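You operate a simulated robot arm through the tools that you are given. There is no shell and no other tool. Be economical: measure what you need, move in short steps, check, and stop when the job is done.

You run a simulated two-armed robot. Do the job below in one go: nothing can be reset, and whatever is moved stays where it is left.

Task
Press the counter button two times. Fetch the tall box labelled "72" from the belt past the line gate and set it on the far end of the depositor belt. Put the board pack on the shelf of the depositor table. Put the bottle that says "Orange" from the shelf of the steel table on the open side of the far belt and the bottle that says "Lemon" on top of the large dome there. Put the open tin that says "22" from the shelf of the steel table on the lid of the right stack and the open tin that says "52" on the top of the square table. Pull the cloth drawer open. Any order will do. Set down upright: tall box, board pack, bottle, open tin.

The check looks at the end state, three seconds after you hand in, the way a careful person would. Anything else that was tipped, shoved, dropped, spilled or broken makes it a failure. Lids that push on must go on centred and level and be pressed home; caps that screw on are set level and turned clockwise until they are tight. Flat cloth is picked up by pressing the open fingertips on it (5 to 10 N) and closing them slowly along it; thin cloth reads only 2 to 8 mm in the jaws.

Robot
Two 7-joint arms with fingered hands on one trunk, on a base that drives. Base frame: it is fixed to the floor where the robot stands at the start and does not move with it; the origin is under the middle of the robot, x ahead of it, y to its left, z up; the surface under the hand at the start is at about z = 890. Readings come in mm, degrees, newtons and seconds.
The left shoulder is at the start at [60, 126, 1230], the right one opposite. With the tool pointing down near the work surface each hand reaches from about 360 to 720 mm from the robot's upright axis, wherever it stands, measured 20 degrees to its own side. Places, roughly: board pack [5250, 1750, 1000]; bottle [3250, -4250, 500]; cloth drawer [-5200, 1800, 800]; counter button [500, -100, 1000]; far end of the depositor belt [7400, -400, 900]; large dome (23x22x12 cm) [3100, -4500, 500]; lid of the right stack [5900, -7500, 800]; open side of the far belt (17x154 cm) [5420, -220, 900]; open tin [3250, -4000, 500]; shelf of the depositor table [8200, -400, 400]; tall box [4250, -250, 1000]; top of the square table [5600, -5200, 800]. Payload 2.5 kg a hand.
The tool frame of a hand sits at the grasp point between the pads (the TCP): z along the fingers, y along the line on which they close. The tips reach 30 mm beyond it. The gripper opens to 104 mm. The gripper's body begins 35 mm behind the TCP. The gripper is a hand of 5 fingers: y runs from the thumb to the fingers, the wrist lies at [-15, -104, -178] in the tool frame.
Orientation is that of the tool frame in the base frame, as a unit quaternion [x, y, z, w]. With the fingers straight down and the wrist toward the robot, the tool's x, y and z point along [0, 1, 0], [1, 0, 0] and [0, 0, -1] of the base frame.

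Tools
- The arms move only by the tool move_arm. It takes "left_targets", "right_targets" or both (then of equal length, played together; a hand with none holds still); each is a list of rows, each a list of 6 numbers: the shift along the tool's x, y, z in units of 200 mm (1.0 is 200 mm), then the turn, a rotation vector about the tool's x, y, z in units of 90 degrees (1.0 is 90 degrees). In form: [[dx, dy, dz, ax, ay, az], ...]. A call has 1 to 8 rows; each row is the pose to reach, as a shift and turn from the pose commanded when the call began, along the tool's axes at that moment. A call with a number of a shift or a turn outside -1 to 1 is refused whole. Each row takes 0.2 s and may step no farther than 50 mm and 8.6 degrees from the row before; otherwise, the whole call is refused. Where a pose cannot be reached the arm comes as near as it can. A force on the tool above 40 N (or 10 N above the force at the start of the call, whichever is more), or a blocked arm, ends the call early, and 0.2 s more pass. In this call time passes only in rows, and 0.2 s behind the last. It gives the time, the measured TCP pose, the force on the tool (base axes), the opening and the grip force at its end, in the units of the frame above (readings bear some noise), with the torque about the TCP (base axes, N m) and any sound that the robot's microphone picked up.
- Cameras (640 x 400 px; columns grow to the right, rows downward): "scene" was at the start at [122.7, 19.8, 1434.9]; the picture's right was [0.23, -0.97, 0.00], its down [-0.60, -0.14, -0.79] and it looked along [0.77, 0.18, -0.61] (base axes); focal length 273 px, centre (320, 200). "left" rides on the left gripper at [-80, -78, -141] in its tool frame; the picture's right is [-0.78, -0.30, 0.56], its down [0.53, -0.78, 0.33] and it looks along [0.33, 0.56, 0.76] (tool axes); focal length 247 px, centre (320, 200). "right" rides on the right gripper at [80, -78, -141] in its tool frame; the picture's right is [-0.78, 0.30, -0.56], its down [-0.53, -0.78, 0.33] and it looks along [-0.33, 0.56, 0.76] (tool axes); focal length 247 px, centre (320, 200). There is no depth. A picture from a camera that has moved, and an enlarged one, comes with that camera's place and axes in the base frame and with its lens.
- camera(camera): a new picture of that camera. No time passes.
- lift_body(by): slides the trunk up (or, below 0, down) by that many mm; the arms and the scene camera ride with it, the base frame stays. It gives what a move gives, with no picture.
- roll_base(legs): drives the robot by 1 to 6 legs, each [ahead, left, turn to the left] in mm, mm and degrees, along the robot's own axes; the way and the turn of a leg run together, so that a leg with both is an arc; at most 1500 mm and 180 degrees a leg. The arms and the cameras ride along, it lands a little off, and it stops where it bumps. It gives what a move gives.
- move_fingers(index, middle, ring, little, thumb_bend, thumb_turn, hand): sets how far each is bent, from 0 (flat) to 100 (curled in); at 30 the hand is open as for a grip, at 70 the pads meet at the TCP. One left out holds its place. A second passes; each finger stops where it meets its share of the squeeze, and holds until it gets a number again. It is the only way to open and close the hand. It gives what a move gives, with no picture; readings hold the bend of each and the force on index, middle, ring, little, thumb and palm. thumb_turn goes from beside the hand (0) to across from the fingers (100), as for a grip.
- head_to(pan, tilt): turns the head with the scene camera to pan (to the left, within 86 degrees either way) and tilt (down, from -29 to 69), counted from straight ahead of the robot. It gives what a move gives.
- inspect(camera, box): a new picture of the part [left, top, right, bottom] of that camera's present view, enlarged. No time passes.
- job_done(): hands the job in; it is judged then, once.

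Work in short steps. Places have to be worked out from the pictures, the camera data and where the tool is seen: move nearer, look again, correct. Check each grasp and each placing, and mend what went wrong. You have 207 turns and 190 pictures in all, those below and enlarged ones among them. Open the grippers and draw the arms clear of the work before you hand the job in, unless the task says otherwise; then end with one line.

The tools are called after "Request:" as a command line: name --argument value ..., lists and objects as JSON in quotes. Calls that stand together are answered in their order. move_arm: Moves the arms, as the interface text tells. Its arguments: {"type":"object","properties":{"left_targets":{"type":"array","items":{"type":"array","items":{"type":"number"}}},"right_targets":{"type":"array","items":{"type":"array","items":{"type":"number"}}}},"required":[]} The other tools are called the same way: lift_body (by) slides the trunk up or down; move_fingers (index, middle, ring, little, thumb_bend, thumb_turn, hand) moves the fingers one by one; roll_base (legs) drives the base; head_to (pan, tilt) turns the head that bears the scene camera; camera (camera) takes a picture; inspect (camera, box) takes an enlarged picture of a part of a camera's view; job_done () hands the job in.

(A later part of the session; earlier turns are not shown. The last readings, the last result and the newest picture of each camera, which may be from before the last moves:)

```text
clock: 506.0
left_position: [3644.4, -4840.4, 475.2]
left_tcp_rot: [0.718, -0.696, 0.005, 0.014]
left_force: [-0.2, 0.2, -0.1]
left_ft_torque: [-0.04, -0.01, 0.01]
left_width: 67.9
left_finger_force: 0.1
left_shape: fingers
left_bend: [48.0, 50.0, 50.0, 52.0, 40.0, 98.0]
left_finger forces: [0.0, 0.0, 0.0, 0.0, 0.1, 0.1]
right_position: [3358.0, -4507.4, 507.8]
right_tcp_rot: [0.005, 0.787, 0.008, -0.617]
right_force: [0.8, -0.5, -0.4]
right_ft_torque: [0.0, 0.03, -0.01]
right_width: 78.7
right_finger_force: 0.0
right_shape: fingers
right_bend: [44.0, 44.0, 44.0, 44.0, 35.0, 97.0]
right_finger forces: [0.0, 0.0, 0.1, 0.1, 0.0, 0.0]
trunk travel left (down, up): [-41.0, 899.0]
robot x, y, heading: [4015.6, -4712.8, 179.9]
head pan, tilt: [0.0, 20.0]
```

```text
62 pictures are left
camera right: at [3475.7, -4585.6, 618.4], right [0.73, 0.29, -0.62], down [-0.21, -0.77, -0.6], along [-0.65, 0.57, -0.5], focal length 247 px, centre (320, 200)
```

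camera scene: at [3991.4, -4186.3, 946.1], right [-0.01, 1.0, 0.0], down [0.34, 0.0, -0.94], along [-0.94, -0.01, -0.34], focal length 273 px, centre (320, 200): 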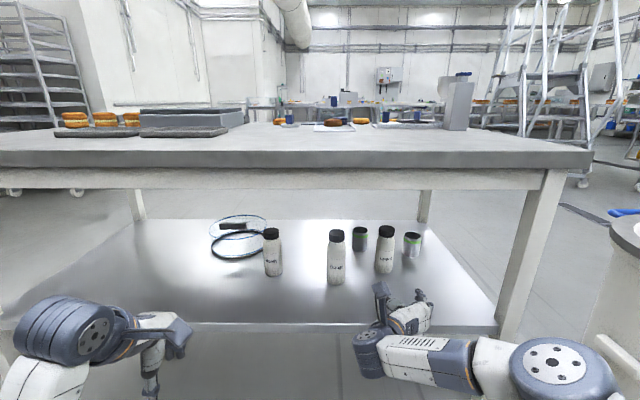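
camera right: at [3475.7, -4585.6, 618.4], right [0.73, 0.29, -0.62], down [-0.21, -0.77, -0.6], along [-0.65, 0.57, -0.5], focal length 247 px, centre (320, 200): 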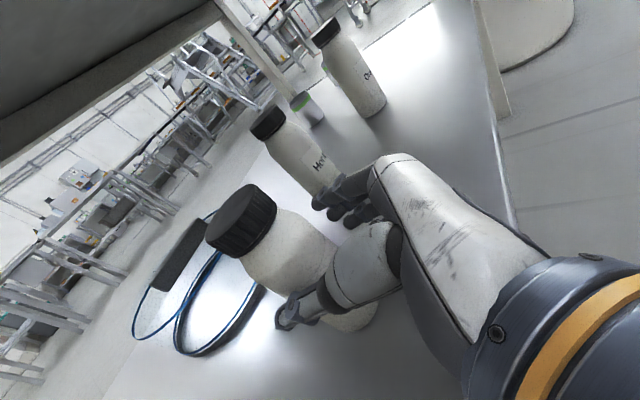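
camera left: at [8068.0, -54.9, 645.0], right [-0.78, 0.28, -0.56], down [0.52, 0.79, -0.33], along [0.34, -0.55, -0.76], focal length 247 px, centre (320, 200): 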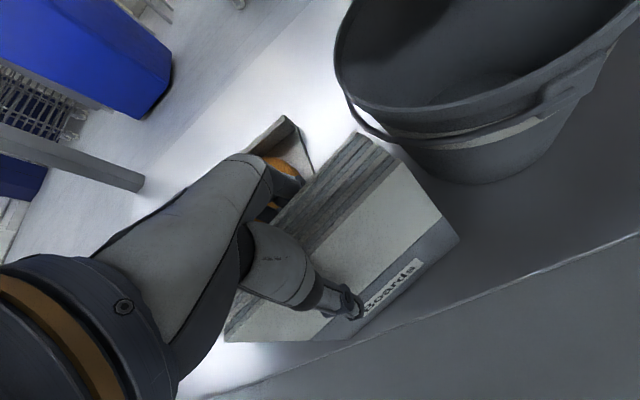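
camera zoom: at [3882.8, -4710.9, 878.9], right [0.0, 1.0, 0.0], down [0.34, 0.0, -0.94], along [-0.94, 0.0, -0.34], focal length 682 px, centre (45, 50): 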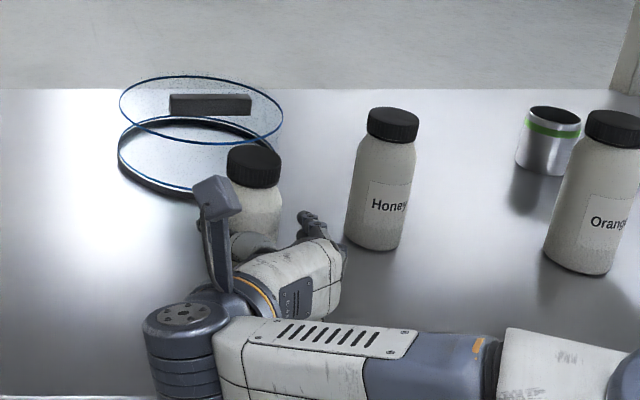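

The bottle stands upright. Regrasping at mid-height, lifting above the dome's handle, and rolling in.

Request:
move_fingers --hand "right" --index 72 --middle 72 --ring 72 --little 72 --thumb_bend 68

Request:
lift_body --by 126

Request:
roll_base --legs '[[150, 0, 0]]'

Request:
camera --camera "right"

```text
clock: 507.0
left_position: [3642.9, -4840.0, 474.9]
left_tcp_rot: [0.718, -0.696, 0.005, 0.013]
left_force: [-0.1, -1.0, 0.3]
left_ft_torque: [0.0, -0.02, 0.01]
left_width: 67.7
left_finger_force: 0.1
left_shape: fingers
left_bend: [48.0, 50.0, 50.0, 52.0, 40.0, 98.0]
left_finger forces: [0.0, 0.0, 0.0, 0.0, 0.0, 0.0]
right_position: [3358.2, -4505.9, 507.7]
right_tcp_rot: [0.004, 0.787, 0.008, -0.616]
right_force: [0.3, -0.2, 0.9]
right_ft_torque: [0.07, -0.07, 0.01]
right_width: 48.9
right_finger_force: 16.2
right_shape: fingers
right_bend: [60.0, 64.0, 71.0, 72.0, 45.0, 95.0]
right_finger forces: [8.6, 5.3, 3.2, 0.1, 16.1, 0.1]
trunk travel left (down, up): [-41.0, 899.0]
robot x, y, heading: [4020.5, -4711.8, 179.8]
head pan, tilt: [0.0, 20.0]
```

```text
clock: 508.6
left_position: [3642.6, -4841.7, 600.2]
left_tcp_rot: [0.717, -0.697, 0.006, 0.013]
left_force: [-1.0, 0.9, 0.7]
left_ft_torque: [0.03, 0.0, -0.02]
left_width: 67.8
left_finger_force: 0.0
left_shape: fingers
left_bend: [48.0, 50.0, 50.0, 52.0, 40.0, 98.0]
left_finger forces: [0.1, 0.0, 0.1, 0.0, 0.0, 0.0]
right_position: [3357.9, -4505.9, 634.5]
right_tcp_rot: [0.004, 0.787, 0.008, -0.616]
right_force: [0.0, -0.7, -4.0]
right_ft_torque: [0.05, -0.12, -0.02]
right_width: 48.7
right_finger_force: 16.7
right_shape: fingers
right_bend: [60.0, 65.0, 71.0, 72.0, 45.0, 95.0]
right_finger forces: [8.6, 5.2, 3.2, 0.0, 16.0, 0.1]
trunk travel left (down, up): [-167.0, 773.0]
robot x, y, heading: [4015.7, -4710.3, 180.1]
head pan, tilt: [0.0, 20.0]
```

```text
clock: 510.0
left_position: [3495.8, -4840.9, 602.3]
left_tcp_rot: [0.718, -0.696, 0.005, 0.014]
left_force: [0.6, -0.6, -1.3]
left_ft_torque: [-0.01, -0.01, -0.02]
left_width: 67.7
left_finger_force: 0.1
left_shape: fingers
left_bend: [48.0, 50.0, 50.0, 52.0, 40.0, 98.0]
left_finger forces: [0.0, 0.1, 0.1, 0.0, 0.0, 0.1]
right_position: [3209.6, -4505.8, 633.7]
right_tcp_rot: [0.004, 0.788, 0.008, -0.616]
right_force: [-0.1, 0.1, -3.9]
right_ft_torque: [0.03, -0.12, 0.03]
right_width: 49.0
right_finger_force: 16.4
right_shape: fingers
right_bend: [60.0, 65.0, 71.0, 72.0, 45.0, 95.0]
right_finger forces: [8.5, 5.3, 3.0, 0.1, 16.0, 0.0]
trunk travel left (down, up): [-167.0, 773.0]
robot x, y, heading: [3871.0, -4711.7, 180.1]
head pan, tilt: [0.0, 20.0]
```

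```text
61 pictures are left
camera right: at [3327.3, -4585.7, 744.1], right [0.73, 0.29, -0.62], down [-0.21, -0.77, -0.6], along [-0.65, 0.57, -0.5], focal length 247 px, centre (320, 200)
```

right: 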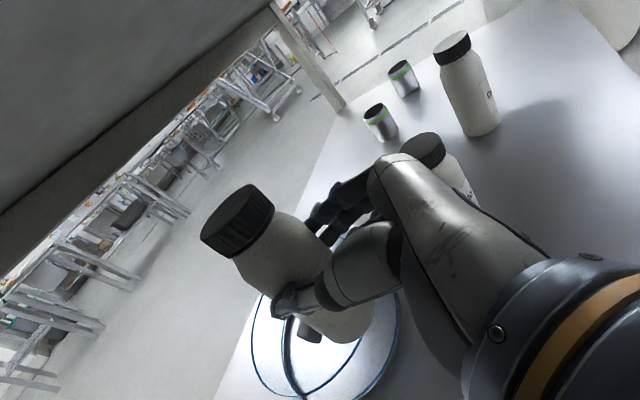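

Clear of the apron; bar position agrees. Rolling 150 mm further so the bottle is over the plate west of the bar.

Request:
roll_base --legs '[[150, 0, 0]]'

Request:
camera --camera "right"

```text
clock: 511.3
left_position: [3369.3, -4841.4, 598.4]
left_tcp_rot: [0.715, -0.699, 0.009, 0.013]
left_force: [0.3, -0.3, 0.2]
left_ft_torque: [-0.02, 0.0, 0.0]
left_width: 67.6
left_finger_force: 0.2
left_shape: fingers
left_bend: [48.0, 50.0, 50.0, 52.0, 40.0, 98.0]
left_finger forces: [0.0, 0.0, 0.0, 0.0, 0.0, 0.0]
right_position: [3076.5, -4507.3, 632.0]
right_tcp_rot: [0.004, 0.789, 0.005, -0.615]
right_force: [0.6, -0.2, -3.1]
right_ft_torque: [0.04, -0.13, 0.01]
right_width: 49.1
right_finger_force: 16.3
right_shape: fingers
right_bend: [60.0, 65.0, 71.0, 72.0, 45.0, 95.0]
right_finger forces: [8.4, 5.0, 3.3, 0.0, 15.9, 0.0]
trunk travel left (down, up): [-167.0, 773.0]
robot x, y, heading: [3737.1, -4709.4, -179.7]
head pan, tilt: [0.0, 20.0]
stopped in leg 1: the robot was blocked; the commanded pose is now the measured one
```

```text
60 pictures are left
camera right: at [3194.3, -4585.7, 743.0], right [0.73, 0.29, -0.62], down [-0.2, -0.77, -0.6], along [-0.65, 0.57, -0.51], focal length 247 px, centre (320, 200)
```

right: 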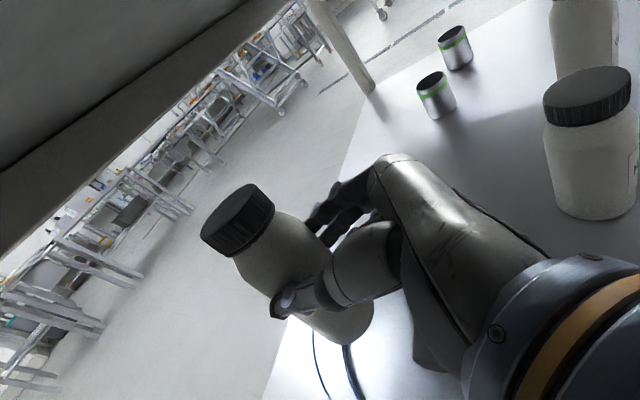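

Blocked by the table edge; I'll back 12 mm and reach the remaining 30 mm with the arm, then lower slowly.

Request:
roll_base --legs '[[-12, 0, 0]]'

Request:
move_arm --right_targets '[[0.02, 0, 0.075, 0, 0, 0], [0.04, 0, 0.15, 0, 0, 0], [-0.06, 0, 0.17, 0, 0, 0], [-0.12, 0, 0.185, 0, 0, 0]]'

```text
clock: 512.1
left_position: [3377.7, -4841.3, 596.1]
left_tcp_rot: [0.715, -0.699, 0.011, 0.01]
left_force: [0.7, 0.5, -0.3]
left_ft_torque: [0.0, 0.01, 0.01]
left_width: 67.4
left_finger_force: 0.0
left_shape: fingers
left_bend: [48.0, 50.0, 50.0, 52.0, 40.0, 98.0]
left_finger forces: [0.0, 0.1, 0.0, 0.1, 0.0, 0.1]
right_position: [3087.8, -4506.9, 631.4]
right_tcp_rot: [0.003, 0.788, 0.007, -0.615]
right_force: [-0.1, -0.1, -3.7]
right_ft_torque: [0.05, -0.14, -0.01]
right_width: 48.8
right_finger_force: 17.3
right_shape: fingers
right_bend: [60.0, 65.0, 71.0, 72.0, 45.0, 95.0]
right_finger forces: [8.5, 5.1, 3.2, 0.0, 15.7, 0.1]
trunk travel left (down, up): [-167.0, 773.0]
robot x, y, heading: [3750.1, -4707.7, -179.9]
head pan, tilt: [0.0, 20.0]
```

```text
clock: 513.1
left_position: [3378.7, -4842.1, 595.7]
left_tcp_rot: [0.715, -0.699, 0.01, 0.01]
left_force: [-0.1, 0.2, 0.0]
left_ft_torque: [-0.02, 0.01, 0.0]
left_width: 67.5
left_finger_force: 0.0
left_shape: fingers
left_bend: [48.0, 50.0, 50.0, 52.0, 40.0, 98.0]
left_finger forces: [0.0, 0.1, 0.1, 0.0, 0.0, 0.0]
right_position: [3057.6, -4505.8, 600.0]
right_tcp_rot: [0.003, 0.789, 0.007, -0.615]
right_force: [-0.3, 0.0, -2.4]
right_ft_torque: [0.05, -0.11, 0.04]
right_width: 48.8
right_finger_force: 16.5
right_shape: fingers
right_bend: [60.0, 65.0, 71.0, 72.0, 45.0, 95.0]
right_finger forces: [8.4, 5.1, 3.2, 0.0, 16.0, 0.1]
trunk travel left (down, up): [-167.0, 773.0]
robot x, y, heading: [3749.9, -4715.2, -179.5]
head pan, tilt: [0.0, 20.0]
```

Bottle bottom ≈515, just above the plate. Lowering in 3 mm steps.

Request:
move_arm --right_targets '[[-0.0145, 0, 0.004, 0, 0, 0], [-0.029, 0, 0.008, 0, 0, 0], [-0.0435, 0, 0.012, 0, 0, 0], [-0.058, 0, 0.016, 0, 0, 0], [-0.0725, 0, 0.02, 0, 0, 0]]'

Request:
camera --camera "right"

```text
clock: 514.3
left_position: [3378.9, -4840.8, 596.5]
left_tcp_rot: [0.715, -0.699, 0.008, 0.011]
left_force: [-0.5, 0.0, -0.3]
left_ft_torque: [0.02, 0.04, -0.01]
left_width: 67.5
left_finger_force: 0.0
left_shape: fingers
left_bend: [48.0, 50.0, 50.0, 52.0, 40.0, 98.0]
left_finger forces: [0.0, 0.0, 0.0, 0.1, 0.0, 0.1]
right_position: [3057.4, -4507.7, 588.9]
right_tcp_rot: [0.001, 0.786, 0.008, -0.618]
right_force: [3.2, -2.1, 18.1]
right_ft_torque: [-0.04, 0.38, 0.12]
right_width: 48.5
right_finger_force: 16.0
right_shape: fingers
right_bend: [71.0, 65.0, 72.0, 72.0, 45.0, 92.0]
right_finger forces: [6.9, 6.5, 2.1, 0.0, 16.8, 0.0]
trunk travel left (down, up): [-167.0, 773.0]
robot x, y, heading: [3748.5, -4712.7, -179.7]
head pan, tilt: [0.0, 20.0]
```

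```text
59 pictures are left
camera right: at [3175.2, -4587.0, 698.8], right [0.73, 0.29, -0.62], down [-0.21, -0.77, -0.6], along [-0.66, 0.57, -0.5], focal length 247 px, centre (320, 200)
```

right: 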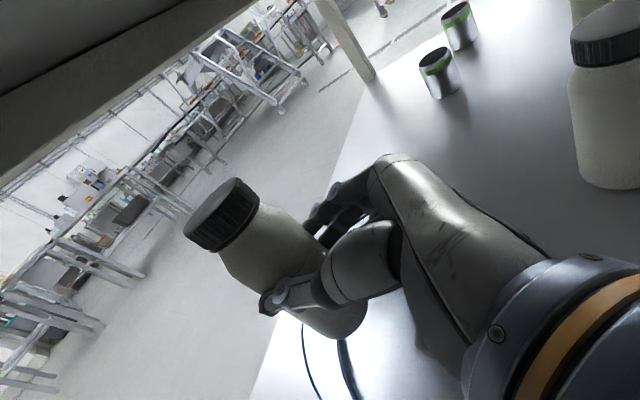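

Contact centred under the bottle at plate height ≈504. I'll ease 1.5 mm and release.

Request:
move_arm --right_targets '[[0.01, 0, -0.003, 0, 0, 0]]'

Request:
move_fingers --hand "right" --index 50 --middle 50 --ring 50 --little 50 --thumb_bend 38

Request:
camera --camera "right"

```text
clock: 514.7
left_position: [3379.4, -4841.0, 596.4]
left_tcp_rot: [0.715, -0.699, 0.01, 0.01]
left_force: [0.3, 0.1, 0.3]
left_ft_torque: [-0.02, -0.02, -0.01]
left_width: 67.3
left_finger_force: 0.2
left_shape: fingers
left_bend: [48.0, 50.0, 50.0, 52.0, 40.0, 98.0]
left_finger forces: [0.1, 0.0, 0.1, 0.1, 0.0, 0.0]
right_position: [3056.9, -4507.9, 589.3]
right_tcp_rot: [0.001, 0.787, 0.006, -0.617]
right_force: [3.1, -2.5, 14.2]
right_ft_torque: [-0.12, 0.35, 0.09]
right_width: 48.3
right_finger_force: 15.0
right_shape: fingers
right_bend: [71.0, 65.0, 72.0, 72.0, 45.0, 92.0]
right_finger forces: [7.2, 5.7, 1.3, 0.0, 16.6, 0.1]
trunk travel left (down, up): [-167.0, 773.0]
robot x, y, heading: [3747.7, -4711.1, -179.6]
head pan, tilt: [0.0, 20.0]
```

```text
clock: 515.7
left_position: [3379.1, -4840.6, 596.0]
left_tcp_rot: [0.715, -0.699, 0.01, 0.01]
left_force: [-0.4, 0.1, -0.5]
left_ft_torque: [-0.02, 0.0, 0.02]
left_width: 67.4
left_finger_force: 0.2
left_shape: fingers
left_bend: [48.0, 50.0, 50.0, 52.0, 40.0, 98.0]
left_finger forces: [0.0, 0.1, 0.0, 0.0, 0.0, 0.0]
right_position: [3057.8, -4506.0, 586.5]
right_tcp_rot: [0.002, 0.788, 0.007, -0.615]
right_force: [0.0, -0.4, -0.7]
right_ft_torque: [0.03, 0.01, 0.01]
right_width: 68.5
right_finger_force: 0.4
right_shape: fingers
right_bend: [50.0, 50.0, 50.0, 50.0, 37.0, 98.0]
right_finger forces: [0.0, 0.0, 0.0, 0.1, 0.7, 0.0]
trunk travel left (down, up): [-167.0, 773.0]
robot x, y, heading: [3747.5, -4705.7, -179.6]
head pan, tilt: [0.0, 20.0]
```

```text
58 pictures are left
camera right: at [3174.5, -4586.0, 697.2], right [0.73, 0.29, -0.61], down [-0.2, -0.77, -0.6], along [-0.65, 0.57, -0.51], focal length 247 px, centre (320, 200)
```

right: 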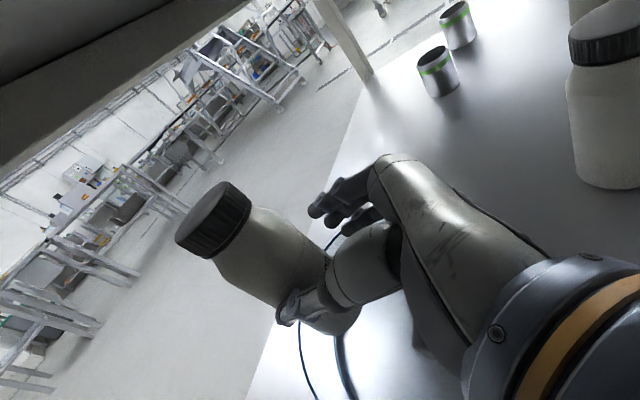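

The thumb barely touches. Opening it fully and checking that the bottle stays.

Request:
move_fingers --hand "right" --index 42 --middle 42 --ring 42 --little 42 --thumb_bend 28

Request:
camera --camera "right"

```text
clock: 516.7
left_position: [3378.6, -4841.4, 596.7]
left_tcp_rot: [0.715, -0.699, 0.01, 0.01]
left_force: [-1.0, 0.3, 0.3]
left_ft_torque: [0.01, 0.02, 0.0]
left_width: 67.3
left_finger_force: 0.2
left_shape: fingers
left_bend: [48.0, 50.0, 50.0, 52.0, 40.0, 98.0]
left_finger forces: [0.0, 0.1, 0.0, 0.1, 0.1, 0.0]
right_position: [3058.1, -4507.5, 585.4]
right_tcp_rot: [0.003, 0.789, 0.007, -0.615]
right_force: [0.6, -0.2, -0.1]
right_ft_torque: [0.01, 0.01, 0.04]
right_width: 89.2
right_finger_force: 0.0
right_shape: fingers
right_bend: [42.0, 42.0, 42.0, 42.0, 28.0, 98.0]
right_finger forces: [0.0, 0.0, 0.1, 0.0, 0.1, 0.1]
trunk travel left (down, up): [-167.0, 773.0]
robot x, y, heading: [3743.7, -4709.6, -179.8]
head pan, tilt: [0.0, 20.0]
```

```text
57 pictures are left
camera right: at [3174.5, -4586.1, 697.4], right [0.73, 0.29, -0.61], down [-0.2, -0.77, -0.6], along [-0.65, 0.57, -0.51], focal length 247 px, centre (320, 200)
```

right: 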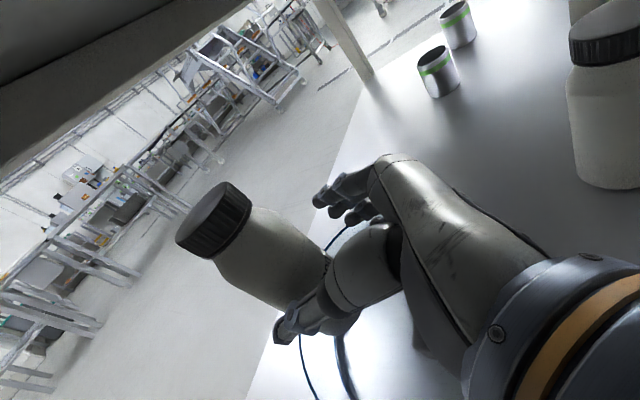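

The bottle stands on its own. Raising the open hand 30 mm to clear the bar, then backing out.

Request:
move_arm --right_targets '[[0.07, 0, -0.02, 0, 0, 0], [0.145, 0, -0.04, 0, 0, 0]]'

Request:
roll_base --legs '[[-450, 0, 0]]'

Request:
inspect --camera "scene" --box '[280, 140, 480, 290]'

```text
clock: 517.3
left_position: [3377.7, -4840.8, 596.9]
left_tcp_rot: [0.715, -0.699, 0.01, 0.01]
left_force: [0.0, -0.3, 0.0]
left_ft_torque: [0.0, 0.02, 0.0]
left_width: 67.6
left_finger_force: 0.0
left_shape: fingers
left_bend: [48.0, 50.0, 50.0, 52.0, 40.0, 98.0]
left_finger forces: [0.1, 0.0, 0.0, 0.1, 0.0, 0.0]
right_position: [3058.9, -4506.8, 615.8]
right_tcp_rot: [0.002, 0.788, 0.007, -0.615]
right_force: [-0.8, 0.0, 0.0]
right_ft_torque: [0.01, -0.01, 0.0]
right_width: 89.1
right_finger_force: 0.1
right_shape: fingers
right_bend: [42.0, 42.0, 42.0, 42.0, 28.0, 98.0]
right_finger forces: [0.0, 0.0, 0.0, 0.1, 0.0, 0.0]
trunk travel left (down, up): [-167.0, 773.0]
robot x, y, heading: [3744.7, -4709.1, -179.9]
head pan, tilt: [0.0, 20.0]
```

```text
clock: 520.0
left_position: [3830.7, -4839.2, 596.4]
left_tcp_rot: [0.715, -0.699, 0.01, 0.01]
left_force: [0.2, 0.9, 0.2]
left_ft_torque: [-0.01, 0.0, 0.02]
left_width: 67.5
left_finger_force: 0.0
left_shape: fingers
left_bend: [48.0, 50.0, 50.0, 52.0, 40.0, 98.0]
left_finger forces: [0.0, 0.0, 0.0, 0.1, 0.0, 0.0]
right_position: [3510.0, -4504.8, 617.0]
right_tcp_rot: [0.002, 0.788, 0.007, -0.615]
right_force: [0.3, 0.4, 0.6]
right_ft_torque: [-0.03, 0.01, 0.0]
right_width: 89.0
right_finger_force: 0.2
right_shape: fingers
right_bend: [42.0, 42.0, 42.0, 42.0, 28.0, 98.0]
right_finger forces: [0.1, 0.0, 0.1, 0.1, 0.1, 0.0]
trunk travel left (down, up): [-167.0, 773.0]
robot x, y, heading: [4197.9, -4706.7, -179.8]
head pan, tilt: [0.0, 20.0]
```

```text
2.67 times, centred on (380, 215) of scene
camera zoom: at [4064.5, -4709.1, 1004.9], right [0.0, 1.0, 0.0], down [0.34, 0.0, -0.94], along [-0.94, 0.0, -0.34], focal length 728 px, centre (160, 160)
```

zoom: 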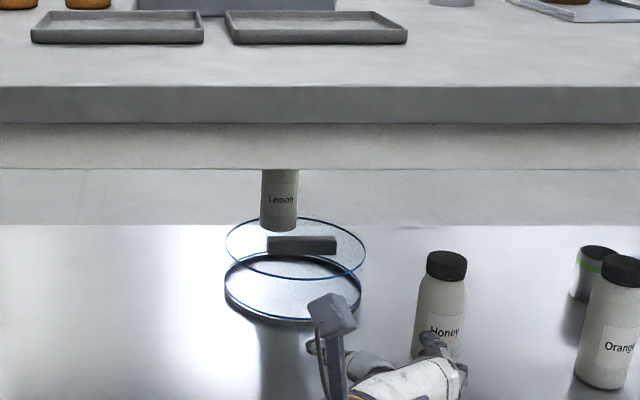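

Lemon appears standing beyond the bar; I want to verify its stance from a lower viewpoint.

Request:
roll_base --legs '[[-60, 0, 0]]'

Request:
lift_body --by -150

Request:
inspect --camera "scene" --box '[320, 150, 420, 230]'

```text
clock: 521.0
left_position: [3889.7, -4838.7, 595.7]
left_tcp_rot: [0.715, -0.699, 0.01, 0.009]
left_force: [-0.3, 0.7, -0.5]
left_ft_torque: [-0.02, 0.01, -0.01]
left_width: 67.6
left_finger_force: 0.1
left_shape: fingers
left_bend: [48.0, 50.0, 50.0, 52.0, 40.0, 98.0]
left_finger forces: [0.0, 0.0, 0.0, 0.1, 0.0, 0.0]
right_position: [3569.1, -4505.5, 616.3]
right_tcp_rot: [0.003, 0.788, 0.006, -0.615]
right_force: [-0.6, 0.7, -0.4]
right_ft_torque: [0.02, -0.02, -0.04]
right_width: 89.4
right_finger_force: 0.2
right_shape: fingers
right_bend: [42.0, 42.0, 42.0, 42.0, 28.0, 98.0]
right_finger forces: [0.1, 0.0, 0.1, 0.1, 0.0, 0.0]
trunk travel left (down, up): [-167.0, 773.0]
robot x, y, heading: [4253.9, -4711.3, -179.8]
head pan, tilt: [0.0, 20.0]
```

```text
clock: 522.7
left_position: [3890.0, -4838.4, 447.4]
left_tcp_rot: [0.715, -0.699, 0.01, 0.009]
left_force: [0.1, -0.1, -0.8]
left_ft_torque: [0.0, 0.02, 0.0]
left_width: 67.3
left_finger_force: 0.1
left_shape: fingers
left_bend: [48.0, 50.0, 50.0, 52.0, 40.0, 98.0]
left_finger forces: [0.1, 0.1, 0.0, 0.0, 0.0, 0.1]
right_position: [3570.2, -4504.9, 466.1]
right_tcp_rot: [0.003, 0.789, 0.006, -0.615]
right_force: [0.7, -0.1, -0.1]
right_ft_torque: [-0.02, -0.02, -0.01]
right_width: 89.2
right_finger_force: 0.0
right_shape: fingers
right_bend: [42.0, 42.0, 42.0, 42.0, 28.0, 98.0]
right_finger forces: [0.0, 0.1, 0.1, 0.1, 0.0, 0.1]
trunk travel left (down, up): [-17.0, 923.0]
robot x, y, heading: [4258.9, -4707.9, -179.7]
head pan, tilt: [0.0, 20.0]
```

```text
5.00 times, centred on (370, 190) of scene
camera zoom: at [4123.8, -4708.9, 855.0], right [0.0, 1.0, 0.0], down [0.34, 0.0, -0.94], along [-0.94, 0.0, -0.34], focal length 1365 px, centre (70, 250)
```

zoom: 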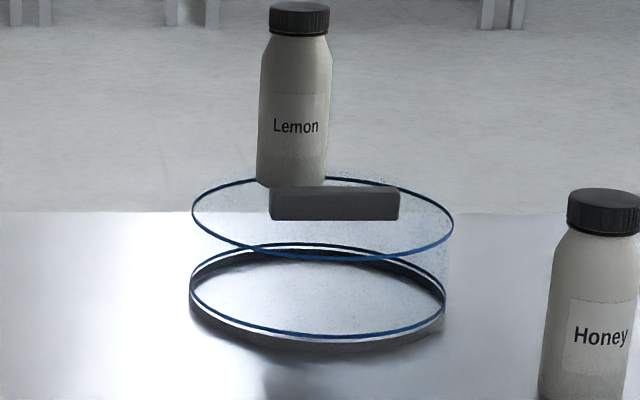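

Lemon stands upright on the dome. Next, Orange with the right hand: line up, raise to 508, and check.

Request:
roll_base --legs '[[0, -359, -0.3]]'

Request:
lift_body --by 43

Request:
roll_base --legs '[[120, 0, 0]]'

Request:
camera --camera "right"

Request:
inspect --camera "scene" --box '[260, 180, 520, 340]'

```text
clock: 525.0
left_position: [3890.6, -4480.3, 447.7]
left_tcp_rot: [0.713, -0.701, 0.01, 0.01]
left_force: [0.2, -0.3, -0.3]
left_ft_torque: [-0.04, -0.02, -0.01]
left_width: 67.7
left_finger_force: 0.0
left_shape: fingers
left_bend: [48.0, 50.0, 50.0, 52.0, 40.0, 98.0]
left_finger forces: [0.1, 0.1, 0.1, 0.1, 0.1, 0.0]
right_position: [3570.6, -4144.1, 465.6]
right_tcp_rot: [0.005, 0.789, 0.009, -0.615]
right_force: [0.1, 0.1, 0.4]
right_ft_torque: [-0.03, 0.0, -0.03]
right_width: 89.4
right_finger_force: 0.2
right_shape: fingers
right_bend: [42.0, 42.0, 42.0, 42.0, 28.0, 98.0]
right_finger forces: [0.1, 0.1, 0.0, 0.1, 0.1, 0.0]
trunk travel left (down, up): [-17.0, 923.0]
robot x, y, heading: [4259.9, -4349.1, 179.7]
head pan, tilt: [0.0, 20.0]
```

```text
clock: 525.9
left_position: [3889.6, -4480.0, 488.9]
left_tcp_rot: [0.713, -0.701, 0.011, 0.009]
left_force: [-1.1, 0.2, -0.7]
left_ft_torque: [0.01, -0.02, 0.02]
left_width: 67.9
left_finger_force: 0.1
left_shape: fingers
left_bend: [48.0, 50.0, 50.0, 52.0, 40.0, 98.0]
left_finger forces: [0.1, 0.0, 0.0, 0.0, 0.1, 0.0]
right_position: [3570.7, -4143.2, 509.1]
right_tcp_rot: [0.006, 0.789, 0.009, -0.615]
right_force: [0.1, -0.4, -0.1]
right_ft_torque: [-0.01, 0.02, -0.01]
right_width: 89.5
right_finger_force: 0.3
right_shape: fingers
right_bend: [42.0, 42.0, 42.0, 42.0, 28.0, 98.0]
right_finger forces: [0.0, 0.0, 0.0, 0.1, 0.0, 0.0]
trunk travel left (down, up): [-60.0, 880.0]
robot x, y, heading: [4257.5, -4353.0, 179.7]
head pan, tilt: [0.0, 20.0]
```

```text
clock: 527.1
left_position: [3770.7, -4478.2, 489.5]
left_tcp_rot: [0.712, -0.702, 0.01, 0.01]
left_force: [-0.8, -0.1, -0.5]
left_ft_torque: [-0.01, 0.03, 0.02]
left_width: 67.6
left_finger_force: 0.1
left_shape: fingers
left_bend: [48.0, 50.0, 50.0, 52.0, 40.0, 98.0]
left_finger forces: [0.0, 0.0, 0.0, 0.0, 0.1, 0.0]
right_position: [3451.1, -4142.7, 510.1]
right_tcp_rot: [0.006, 0.789, 0.009, -0.615]
right_force: [0.6, -0.3, 0.8]
right_ft_torque: [0.01, -0.01, 0.04]
right_width: 89.3
right_finger_force: 0.0
right_shape: fingers
right_bend: [42.0, 42.0, 42.0, 42.0, 28.0, 98.0]
right_finger forces: [0.0, 0.0, 0.0, 0.1, 0.0, 0.0]
trunk travel left (down, up): [-60.0, 880.0]
robot x, y, heading: [4137.9, -4348.7, 179.8]
head pan, tilt: [0.0, 20.0]
```

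```text
54 pictures are left
camera right: at [3567.8, -4222.0, 620.2], right [0.74, 0.28, -0.61], down [-0.21, -0.77, -0.6], along [-0.65, 0.57, -0.51], focal length 247 px, centre (320, 200)
```

right: 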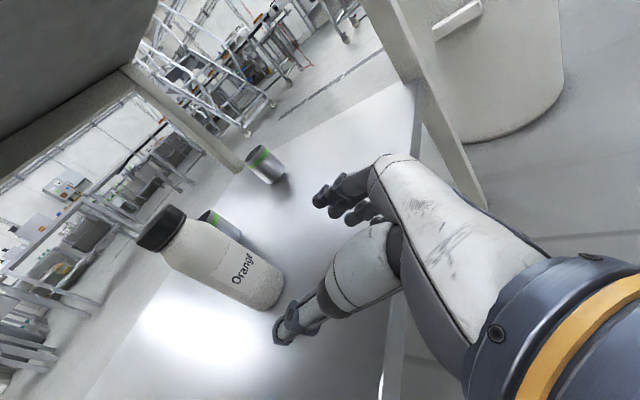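

```text
2.46 times, centred on (390, 260) of scene
camera zoom: at [4004.2, -4350.4, 898.0], right [0.01, 1.0, 0.0], down [0.34, 0.0, -0.94], along [-0.94, 0.01, -0.34], focal length 672 px, centre (148, 52)
```

zoom: 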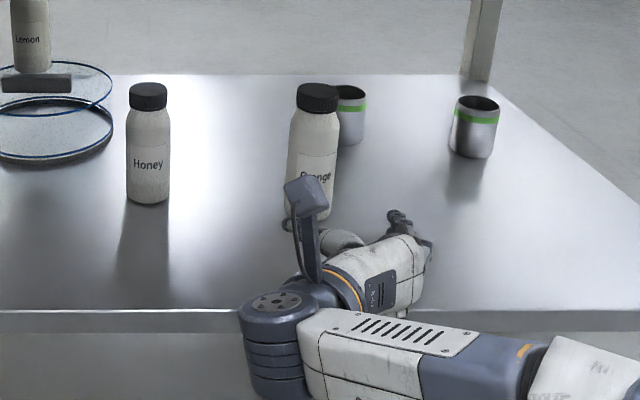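

Orange is at [3268,-4140], already aligned. Rolling 164 mm in, then grasp.

Request:
roll_base --legs '[[164, 0, 0]]'

Request:
move_fingers --hand "right" --index 72 --middle 72 --ring 72 --little 72 --thumb_bend 68

Request:
lift_body --by 35

Request:
camera --camera "right"

```text
clock: 528.5
left_position: [3606.2, -4478.6, 488.9]
left_tcp_rot: [0.712, -0.702, 0.011, 0.01]
left_force: [0.4, -0.6, 0.1]
left_ft_torque: [0.03, 0.01, -0.01]
left_width: 67.7
left_finger_force: 0.0
left_shape: fingers
left_bend: [48.0, 50.0, 50.0, 52.0, 40.0, 98.0]
left_finger forces: [0.1, 0.0, 0.0, 0.0, 0.0, 0.0]
right_position: [3288.3, -4140.9, 509.2]
right_tcp_rot: [0.006, 0.789, 0.008, -0.615]
right_force: [-0.7, -0.2, 0.3]
right_ft_torque: [-0.04, 0.02, 0.05]
right_width: 89.3
right_finger_force: 0.0
right_shape: fingers
right_bend: [42.0, 42.0, 42.0, 42.0, 28.0, 98.0]
right_finger forces: [0.0, 0.0, 0.0, 0.1, 0.0, 0.0]
trunk travel left (down, up): [-60.0, 880.0]
robot x, y, heading: [3977.8, -4347.8, 179.6]
head pan, tilt: [0.0, 20.0]
```

```text
clock: 529.5
left_position: [3607.5, -4477.9, 488.5]
left_tcp_rot: [0.712, -0.702, 0.01, 0.01]
left_force: [0.5, 0.1, -0.3]
left_ft_torque: [-0.01, -0.01, 0.02]
left_width: 67.5
left_finger_force: 0.0
left_shape: fingers
left_bend: [48.0, 50.0, 50.0, 52.0, 40.0, 98.0]
left_finger forces: [0.0, 0.0, 0.0, 0.0, 0.0, 0.0]
right_position: [3289.4, -4141.2, 507.3]
right_tcp_rot: [0.005, 0.789, 0.009, -0.614]
right_force: [-0.2, 0.4, -3.2]
right_ft_torque: [0.07, -0.05, -0.03]
right_width: 51.4
right_finger_force: 24.9
right_shape: fingers
right_bend: [61.0, 64.0, 64.0, 71.0, 43.0, 93.0]
right_finger forces: [8.9, 7.0, 6.6, 3.0, 25.1, 0.0]
trunk travel left (down, up): [-60.0, 880.0]
robot x, y, heading: [3976.8, -4348.5, 179.7]
head pan, tilt: [0.0, 20.0]
```

```text
clock: 530.3
left_position: [3605.9, -4478.2, 523.6]
left_tcp_rot: [0.712, -0.702, 0.01, 0.01]
left_force: [0.9, -0.4, 0.1]
left_ft_torque: [-0.03, 0.04, -0.03]
left_width: 67.8
left_finger_force: 0.1
left_shape: fingers
left_bend: [48.0, 50.0, 50.0, 52.0, 40.0, 98.0]
left_finger forces: [0.1, 0.0, 0.0, 0.0, 0.1, 0.0]
right_position: [3290.0, -4140.4, 543.4]
right_tcp_rot: [0.006, 0.79, 0.009, -0.614]
right_force: [0.6, 0.1, -3.2]
right_ft_torque: [0.05, 0.0, -0.02]
right_width: 51.5
right_finger_force: 25.1
right_shape: fingers
right_bend: [61.0, 64.0, 64.0, 71.0, 43.0, 93.0]
right_finger forces: [8.9, 6.9, 6.4, 3.0, 25.1, 0.0]
trunk travel left (down, up): [-95.0, 845.0]
robot x, y, heading: [3975.6, -4349.9, 179.6]
head pan, tilt: [0.0, 20.0]
```

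```text
52 pictures are left
camera right: at [3405.0, -4220.8, 654.9], right [0.74, 0.28, -0.61], down [-0.21, -0.77, -0.6], along [-0.64, 0.57, -0.51], focal length 247 px, centre (320, 200)
```

right: 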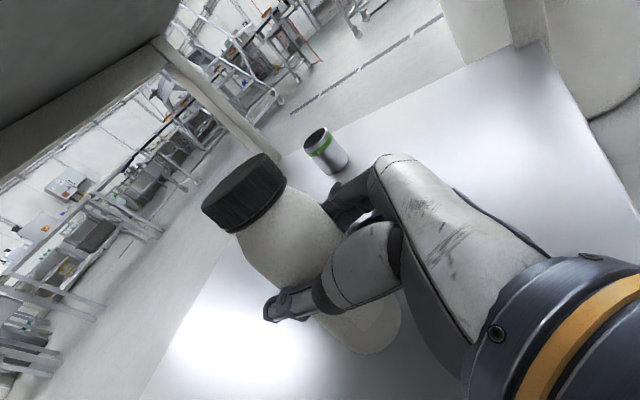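

Orange is firmly held. Since its old spot blocks Lot 22, I'll set it down temporarily at the free shelf front near [3355,-4480]; it's on the way back anyway.

Request:
roll_base --legs '[[-85, 0, 0], [0, 340, 0.3]]'

Request:
lift_body --by -30

Request:
move_arm --right_targets '[[-0.0145, 0, 0.004, 0, 0, 0], [-0.029, 0, 0.008, 0, 0, 0], [-0.0435, 0, 0.012, 0, 0, 0]]'

```text
clock: 533.2
left_position: [3693.1, -4819.2, 524.7]
left_tcp_rot: [0.714, -0.7, 0.011, 0.011]
left_force: [0.3, 0.1, 0.6]
left_ft_torque: [0.04, -0.01, -0.01]
left_width: 67.6
left_finger_force: 0.1
left_shape: fingers
left_bend: [48.0, 50.0, 50.0, 52.0, 40.0, 98.0]
left_finger forces: [0.0, 0.1, 0.0, 0.0, 0.0, 0.1]
right_position: [3373.2, -4484.3, 544.5]
right_tcp_rot: [0.005, 0.789, 0.007, -0.614]
right_force: [0.1, -0.2, -3.9]
right_ft_torque: [0.07, -0.03, -0.01]
right_width: 51.3
right_finger_force: 25.2
right_shape: fingers
right_bend: [61.0, 64.0, 64.0, 71.0, 43.0, 93.0]
right_finger forces: [9.0, 6.9, 6.3, 3.0, 25.2, 0.1]
trunk travel left (down, up): [-95.0, 845.0]
robot x, y, heading: [4061.1, -4692.7, -180.0]
head pan, tilt: [0.0, 20.0]
```

```text
clock: 534.0
left_position: [3691.8, -4819.7, 494.6]
left_tcp_rot: [0.714, -0.7, 0.011, 0.01]
left_force: [0.0, -0.7, -0.1]
left_ft_torque: [-0.02, 0.0, 0.01]
left_width: 67.4
left_finger_force: 0.0
left_shape: fingers
left_bend: [48.0, 50.0, 50.0, 52.0, 40.0, 98.0]
left_finger forces: [0.1, 0.1, 0.0, 0.0, 0.0, 0.0]
right_position: [3372.6, -4483.9, 513.4]
right_tcp_rot: [0.004, 0.789, 0.008, -0.614]
right_force: [-0.5, 0.0, -4.1]
right_ft_torque: [0.04, -0.07, 0.0]
right_width: 51.5
right_finger_force: 25.2
right_shape: fingers
right_bend: [61.0, 64.0, 64.0, 71.0, 43.0, 93.0]
right_finger forces: [8.9, 6.9, 6.4, 3.0, 25.2, 0.0]
trunk travel left (down, up): [-65.0, 875.0]
robot x, y, heading: [4063.1, -4687.9, -180.2]
head pan, tilt: [0.0, 20.0]
```

```text
clock: 534.8
left_position: [3692.2, -4819.2, 494.0]
left_tcp_rot: [0.714, -0.7, 0.01, 0.011]
left_force: [-0.2, 0.4, -0.4]
left_ft_torque: [0.02, 0.02, 0.01]
left_width: 67.7
left_finger_force: 0.1
left_shape: fingers
left_bend: [48.0, 50.0, 50.0, 52.0, 40.0, 98.0]
left_finger forces: [0.1, 0.0, 0.0, 0.0, 0.0, 0.0]
right_position: [3371.8, -4482.6, 508.7]
right_tcp_rot: [0.004, 0.787, 0.008, -0.617]
right_force: [-0.1, 0.5, 4.8]
right_ft_torque: [0.1, 0.03, -0.02]
right_width: 51.6
right_finger_force: 25.0
right_shape: fingers
right_bend: [61.0, 64.0, 64.0, 71.0, 43.0, 92.0]
right_finger forces: [8.6, 6.8, 6.5, 3.5, 25.4, 0.0]
trunk travel left (down, up): [-65.0, 875.0]
robot x, y, heading: [4061.4, -4689.6, 180.0]
head pan, tilt: [0.0, 20.0]
```

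Gentle contact. Releasing, backing out, and lining up with Lot 22 at y≈-4052, hand height 480.

Request:
move_fingers --hand "right" --index 42 --middle 42 --ring 42 --little 42 --thumb_bend 30

Request:
roll_base --legs '[[-230, 0, 0], [0, -433, 0]]'

Request:
lift_body --by -26

Request:
roll_base --legs '[[250, 0, 0]]'

Request:
camera --camera "right"

Request:
inspect --camera "scene" --box '[200, 180, 500, 350]'

```text
clock: 535.8
left_position: [3693.0, -4819.5, 493.9]
left_tcp_rot: [0.714, -0.7, 0.009, 0.009]
left_force: [0.2, 0.7, -0.3]
left_ft_torque: [-0.04, 0.01, 0.04]
left_width: 67.5
left_finger_force: 0.0
left_shape: fingers
left_bend: [48.0, 50.0, 50.0, 52.0, 40.0, 98.0]
left_finger forces: [0.1, 0.0, 0.0, 0.0, 0.1, 0.0]
right_position: [3371.2, -4481.8, 505.5]
right_tcp_rot: [0.004, 0.789, 0.008, -0.615]
right_force: [0.6, -1.0, 0.1]
right_ft_torque: [-0.02, 0.02, 0.02]
right_width: 88.7
right_finger_force: 0.6
right_shape: fingers
right_bend: [42.0, 42.0, 42.0, 42.0, 29.0, 98.0]
right_finger forces: [0.0, 0.0, 0.1, 0.0, 0.5, 0.0]
trunk travel left (down, up): [-65.0, 875.0]
robot x, y, heading: [4062.8, -4689.9, -180.1]
head pan, tilt: [0.0, 20.0]
```

```text
clock: 539.8
left_position: [3924.5, -4385.7, 494.6]
left_tcp_rot: [0.714, -0.7, 0.01, 0.01]
left_force: [0.0, -0.8, 0.5]
left_ft_torque: [0.02, 0.0, -0.01]
left_width: 67.6
left_finger_force: 0.0
left_shape: fingers
left_bend: [48.0, 50.0, 50.0, 52.0, 40.0, 98.0]
left_finger forces: [0.1, 0.1, 0.0, 0.1, 0.0, 0.1]
right_position: [3604.8, -4049.7, 505.0]
right_tcp_rot: [0.004, 0.789, 0.008, -0.615]
right_force: [-0.4, -0.1, 0.2]
right_ft_torque: [-0.01, 0.0, -0.02]
right_width: 88.3
right_finger_force: 0.0
right_shape: fingers
right_bend: [42.0, 42.0, 42.0, 42.0, 30.0, 98.0]
right_finger forces: [0.0, 0.0, 0.1, 0.0, 0.2, 0.0]
trunk travel left (down, up): [-65.0, 875.0]
robot x, y, heading: [4290.0, -4256.9, 180.1]
head pan, tilt: [0.0, 20.0]
```

```text
clock: 540.5
left_position: [3925.0, -4384.7, 468.8]
left_tcp_rot: [0.713, -0.701, 0.01, 0.01]
left_force: [0.2, 0.5, 0.5]
left_ft_torque: [0.01, -0.01, 0.0]
left_width: 67.5
left_finger_force: 0.1
left_shape: fingers
left_bend: [48.0, 50.0, 50.0, 52.0, 40.0, 98.0]
left_finger forces: [0.1, 0.0, 0.0, 0.0, 0.1, 0.0]
right_position: [3604.3, -4049.1, 479.5]
right_tcp_rot: [0.004, 0.789, 0.007, -0.615]
right_force: [0.9, -0.2, 0.3]
right_ft_torque: [-0.01, -0.02, -0.04]
right_width: 88.4
right_finger_force: 0.1
right_shape: fingers
right_bend: [42.0, 42.0, 42.0, 42.0, 30.0, 98.0]
right_finger forces: [0.0, 0.0, 0.1, 0.1, 0.0, 0.0]
trunk travel left (down, up): [-39.0, 901.0]
robot x, y, heading: [4294.1, -4260.5, 180.0]
head pan, tilt: [0.0, 20.0]
```

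```text
clock: 542.3
left_position: [3677.6, -4385.7, 469.4]
left_tcp_rot: [0.714, -0.7, 0.01, 0.009]
left_force: [-0.3, -0.2, 0.3]
left_ft_torque: [0.0, -0.01, 0.0]
left_width: 67.4
left_finger_force: 0.1
left_shape: fingers
left_bend: [48.0, 50.0, 50.0, 52.0, 40.0, 98.0]
left_finger forces: [0.1, 0.0, 0.1, 0.1, 0.0, 0.0]
right_position: [3358.0, -4049.6, 478.3]
right_tcp_rot: [0.004, 0.789, 0.008, -0.615]
right_force: [-0.2, 0.0, -0.3]
right_ft_torque: [-0.03, 0.0, 0.0]
right_width: 88.3
right_finger_force: 0.0
right_shape: fingers
right_bend: [42.0, 42.0, 42.0, 42.0, 30.0, 98.0]
right_finger forces: [0.1, 0.0, 0.0, 0.1, 0.0, 0.0]
trunk travel left (down, up): [-39.0, 901.0]
robot x, y, heading: [4045.4, -4259.0, -179.9]
head pan, tilt: [0.0, 20.0]
```

```text
51 pictures are left
camera right: at [3474.0, -4129.4, 590.4], right [0.73, 0.29, -0.61], down [-0.2, -0.77, -0.6], along [-0.65, 0.57, -0.51], focal length 247 px, centre (320, 200)
```

right: 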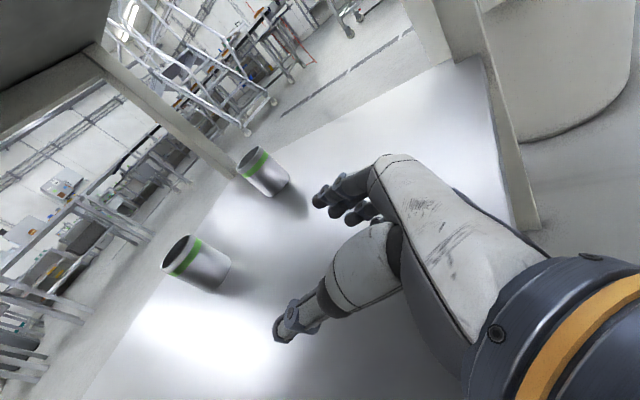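

```text
2.13 times, centred on (350, 265) of scene
camera zoom: at [3911.5, -4255.8, 877.0], right [0.0, 1.0, 0.0], down [0.34, 0.0, -0.94], along [-0.94, 0.0, -0.34], focal length 582 px, centre (256, 61)
```

zoom: 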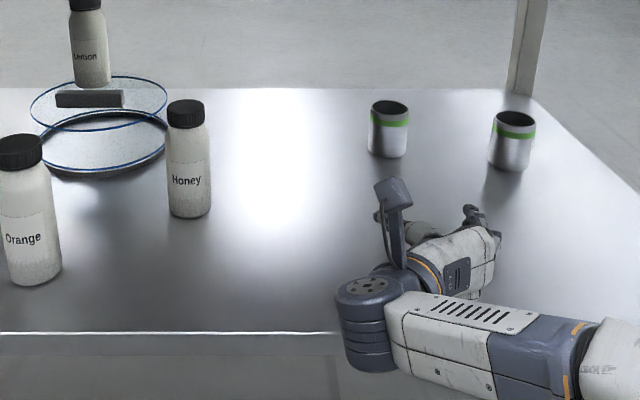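

Lot 22 is at [3060,-4040]. Small sideways correction, then roll 286 mm in and grasp.

Request:
move_arm --right_targets '[[0, 0.045, 0, 0, 0, 0]]'

Request:
roll_base --legs '[[286, 0, 0]]'

Request:
camera --camera "right"

```text
clock: 542.7
left_position: [3677.8, -4385.1, 468.8]
left_tcp_rot: [0.715, -0.699, 0.011, 0.01]
left_force: [-0.1, 0.5, -0.3]
left_ft_torque: [0.02, -0.01, -0.03]
left_width: 67.4
left_finger_force: 0.1
left_shape: fingers
left_bend: [48.0, 50.0, 50.0, 52.0, 40.0, 98.0]
left_finger forces: [0.1, 0.0, 0.1, 0.1, 0.1, 0.0]
right_position: [3356.9, -4041.3, 478.4]
right_tcp_rot: [0.004, 0.789, 0.008, -0.615]
right_force: [0.4, 0.6, -0.6]
right_ft_torque: [0.02, -0.01, 0.01]
right_width: 88.1
right_finger_force: 0.0
right_shape: fingers
right_bend: [42.0, 42.0, 42.0, 42.0, 30.0, 98.0]
right_finger forces: [0.0, 0.0, 0.0, 0.0, 0.0, 0.0]
trunk travel left (down, up): [-39.0, 901.0]
robot x, y, heading: [4046.2, -4258.3, -180.0]
head pan, tilt: [0.0, 20.0]
```

```text
clock: 544.7
left_position: [3387.3, -4386.5, 468.9]
left_tcp_rot: [0.715, -0.699, 0.009, 0.01]
left_force: [-0.7, 0.4, -0.1]
left_ft_torque: [-0.01, -0.02, 0.0]
left_width: 67.6
left_finger_force: 0.1
left_shape: fingers
left_bend: [48.0, 50.0, 50.0, 52.0, 40.0, 98.0]
left_finger forces: [0.0, 0.1, 0.0, 0.0, 0.0, 0.0]
right_position: [3067.3, -4041.3, 480.1]
right_tcp_rot: [0.003, 0.789, 0.007, -0.615]
right_force: [0.2, 0.1, 0.7]
right_ft_torque: [-0.02, 0.0, 0.0]
right_width: 88.4
right_finger_force: 0.1
right_shape: fingers
right_bend: [42.0, 42.0, 42.0, 42.0, 30.0, 98.0]
right_finger forces: [0.1, 0.0, 0.0, 0.0, 0.1, 0.0]
trunk travel left (down, up): [-39.0, 901.0]
robot x, y, heading: [3754.3, -4255.3, -180.0]
head pan, tilt: [0.0, 20.0]
```

```text
49 pictures are left
camera right: at [3183.7, -4120.9, 590.3], right [0.73, 0.29, -0.62], down [-0.2, -0.77, -0.6], along [-0.65, 0.57, -0.51], focal length 247 px, centre (320, 200)
```

right: 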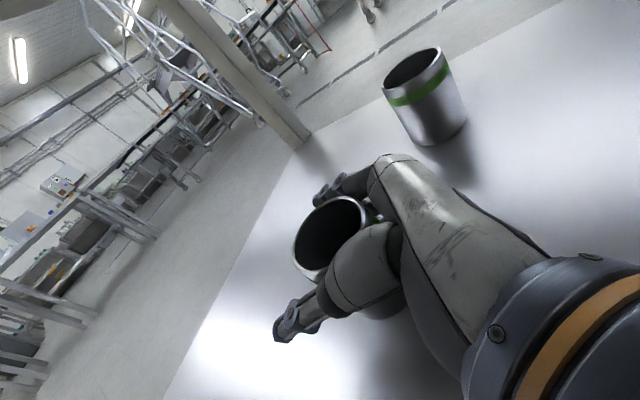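

The tin is in the hand. Closing, lifting, and backing straight out.

Request:
move_fingers --hand "right" --index 65 --middle 65 --ring 65 --little 65 --thumb_bend 60

Request:
lift_body --by 30

Request:
roll_base --legs '[[-550, 0, 0]]'

Request:
inspect --camera "scene" --box '[200, 180, 500, 350]'

```text
clock: 545.7
left_position: [3386.6, -4385.8, 468.6]
left_tcp_rot: [0.714, -0.7, 0.01, 0.011]
left_force: [-0.4, 0.4, -0.8]
left_ft_torque: [-0.04, -0.05, -0.02]
left_width: 67.6
left_finger_force: 0.2
left_shape: fingers
left_bend: [48.0, 50.0, 50.0, 52.0, 40.0, 98.0]
left_finger forces: [0.1, 0.0, 0.0, 0.0, 0.1, 0.0]
right_position: [3066.2, -4041.2, 479.4]
right_tcp_rot: [0.003, 0.789, 0.007, -0.615]
right_force: [0.4, 1.7, 1.2]
right_ft_torque: [0.08, 0.02, 0.02]
right_width: 49.6
right_finger_force: 25.6
right_shape: fingers
right_bend: [56.0, 65.0, 63.0, 61.0, 50.0, 95.0]
right_finger forces: [15.9, 0.0, 2.1, 7.3, 24.6, 0.0]
trunk travel left (down, up): [-39.0, 901.0]
robot x, y, heading: [3751.7, -4253.1, -179.8]
head pan, tilt: [0.0, 20.0]
```

```text
clock: 546.5
left_position: [3386.9, -4386.1, 499.4]
left_tcp_rot: [0.715, -0.699, 0.01, 0.009]
left_force: [-0.5, 0.7, 0.9]
left_ft_torque: [0.0, 0.02, -0.03]
left_width: 67.3
left_finger_force: 0.1
left_shape: fingers
left_bend: [48.0, 50.0, 50.0, 52.0, 40.0, 98.0]
left_finger forces: [0.0, 0.0, 0.0, 0.0, 0.0, 0.1]
right_position: [3066.7, -4041.6, 508.7]
right_tcp_rot: [0.003, 0.789, 0.007, -0.615]
right_force: [-1.2, 0.0, -1.2]
right_ft_torque: [0.03, -0.01, 0.02]
right_width: 49.6
right_finger_force: 24.7
right_shape: fingers
right_bend: [56.0, 65.0, 63.0, 61.0, 50.0, 95.0]
right_finger forces: [16.0, 0.0, 1.7, 6.6, 24.6, 0.0]
trunk travel left (down, up): [-69.0, 871.0]
robot x, y, heading: [3755.4, -4257.1, -179.9]
head pan, tilt: [0.0, 20.0]
```

```text
clock: 549.6
left_position: [3932.0, -4385.9, 498.6]
left_tcp_rot: [0.715, -0.699, 0.011, 0.009]
left_force: [0.7, 0.3, 0.1]
left_ft_torque: [0.04, 0.01, -0.02]
left_width: 67.7
left_finger_force: 0.1
left_shape: fingers
left_bend: [48.0, 50.0, 50.0, 52.0, 40.0, 98.0]
left_finger forces: [0.0, 0.1, 0.1, 0.0, 0.0, 0.0]
right_position: [3611.0, -4040.7, 510.1]
right_tcp_rot: [0.003, 0.788, 0.007, -0.615]
right_force: [0.1, -0.1, -0.5]
right_ft_torque: [0.01, 0.02, -0.01]
right_width: 49.7
right_finger_force: 24.0
right_shape: fingers
right_bend: [56.0, 65.0, 63.0, 61.0, 50.0, 95.0]
right_finger forces: [15.9, 0.1, 1.7, 6.6, 24.5, 0.1]
trunk travel left (down, up): [-69.0, 871.0]
robot x, y, heading: [4301.9, -4251.0, -180.1]
head pan, tilt: [0.0, 20.0]
```

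```text
2.13 times, centred on (350, 265) of scene
camera zoom: at [4165.6, -4255.2, 906.9], right [0.0, 1.0, 0.0], down [0.34, 0.0, -0.94], along [-0.94, 0.0, -0.34], focal length 582 px, centre (256, 61)
```

zoom: 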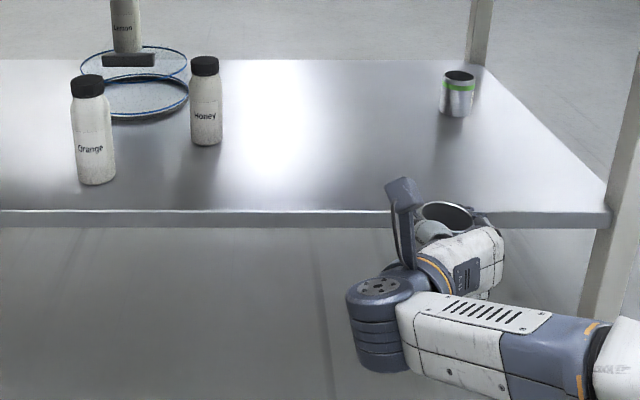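

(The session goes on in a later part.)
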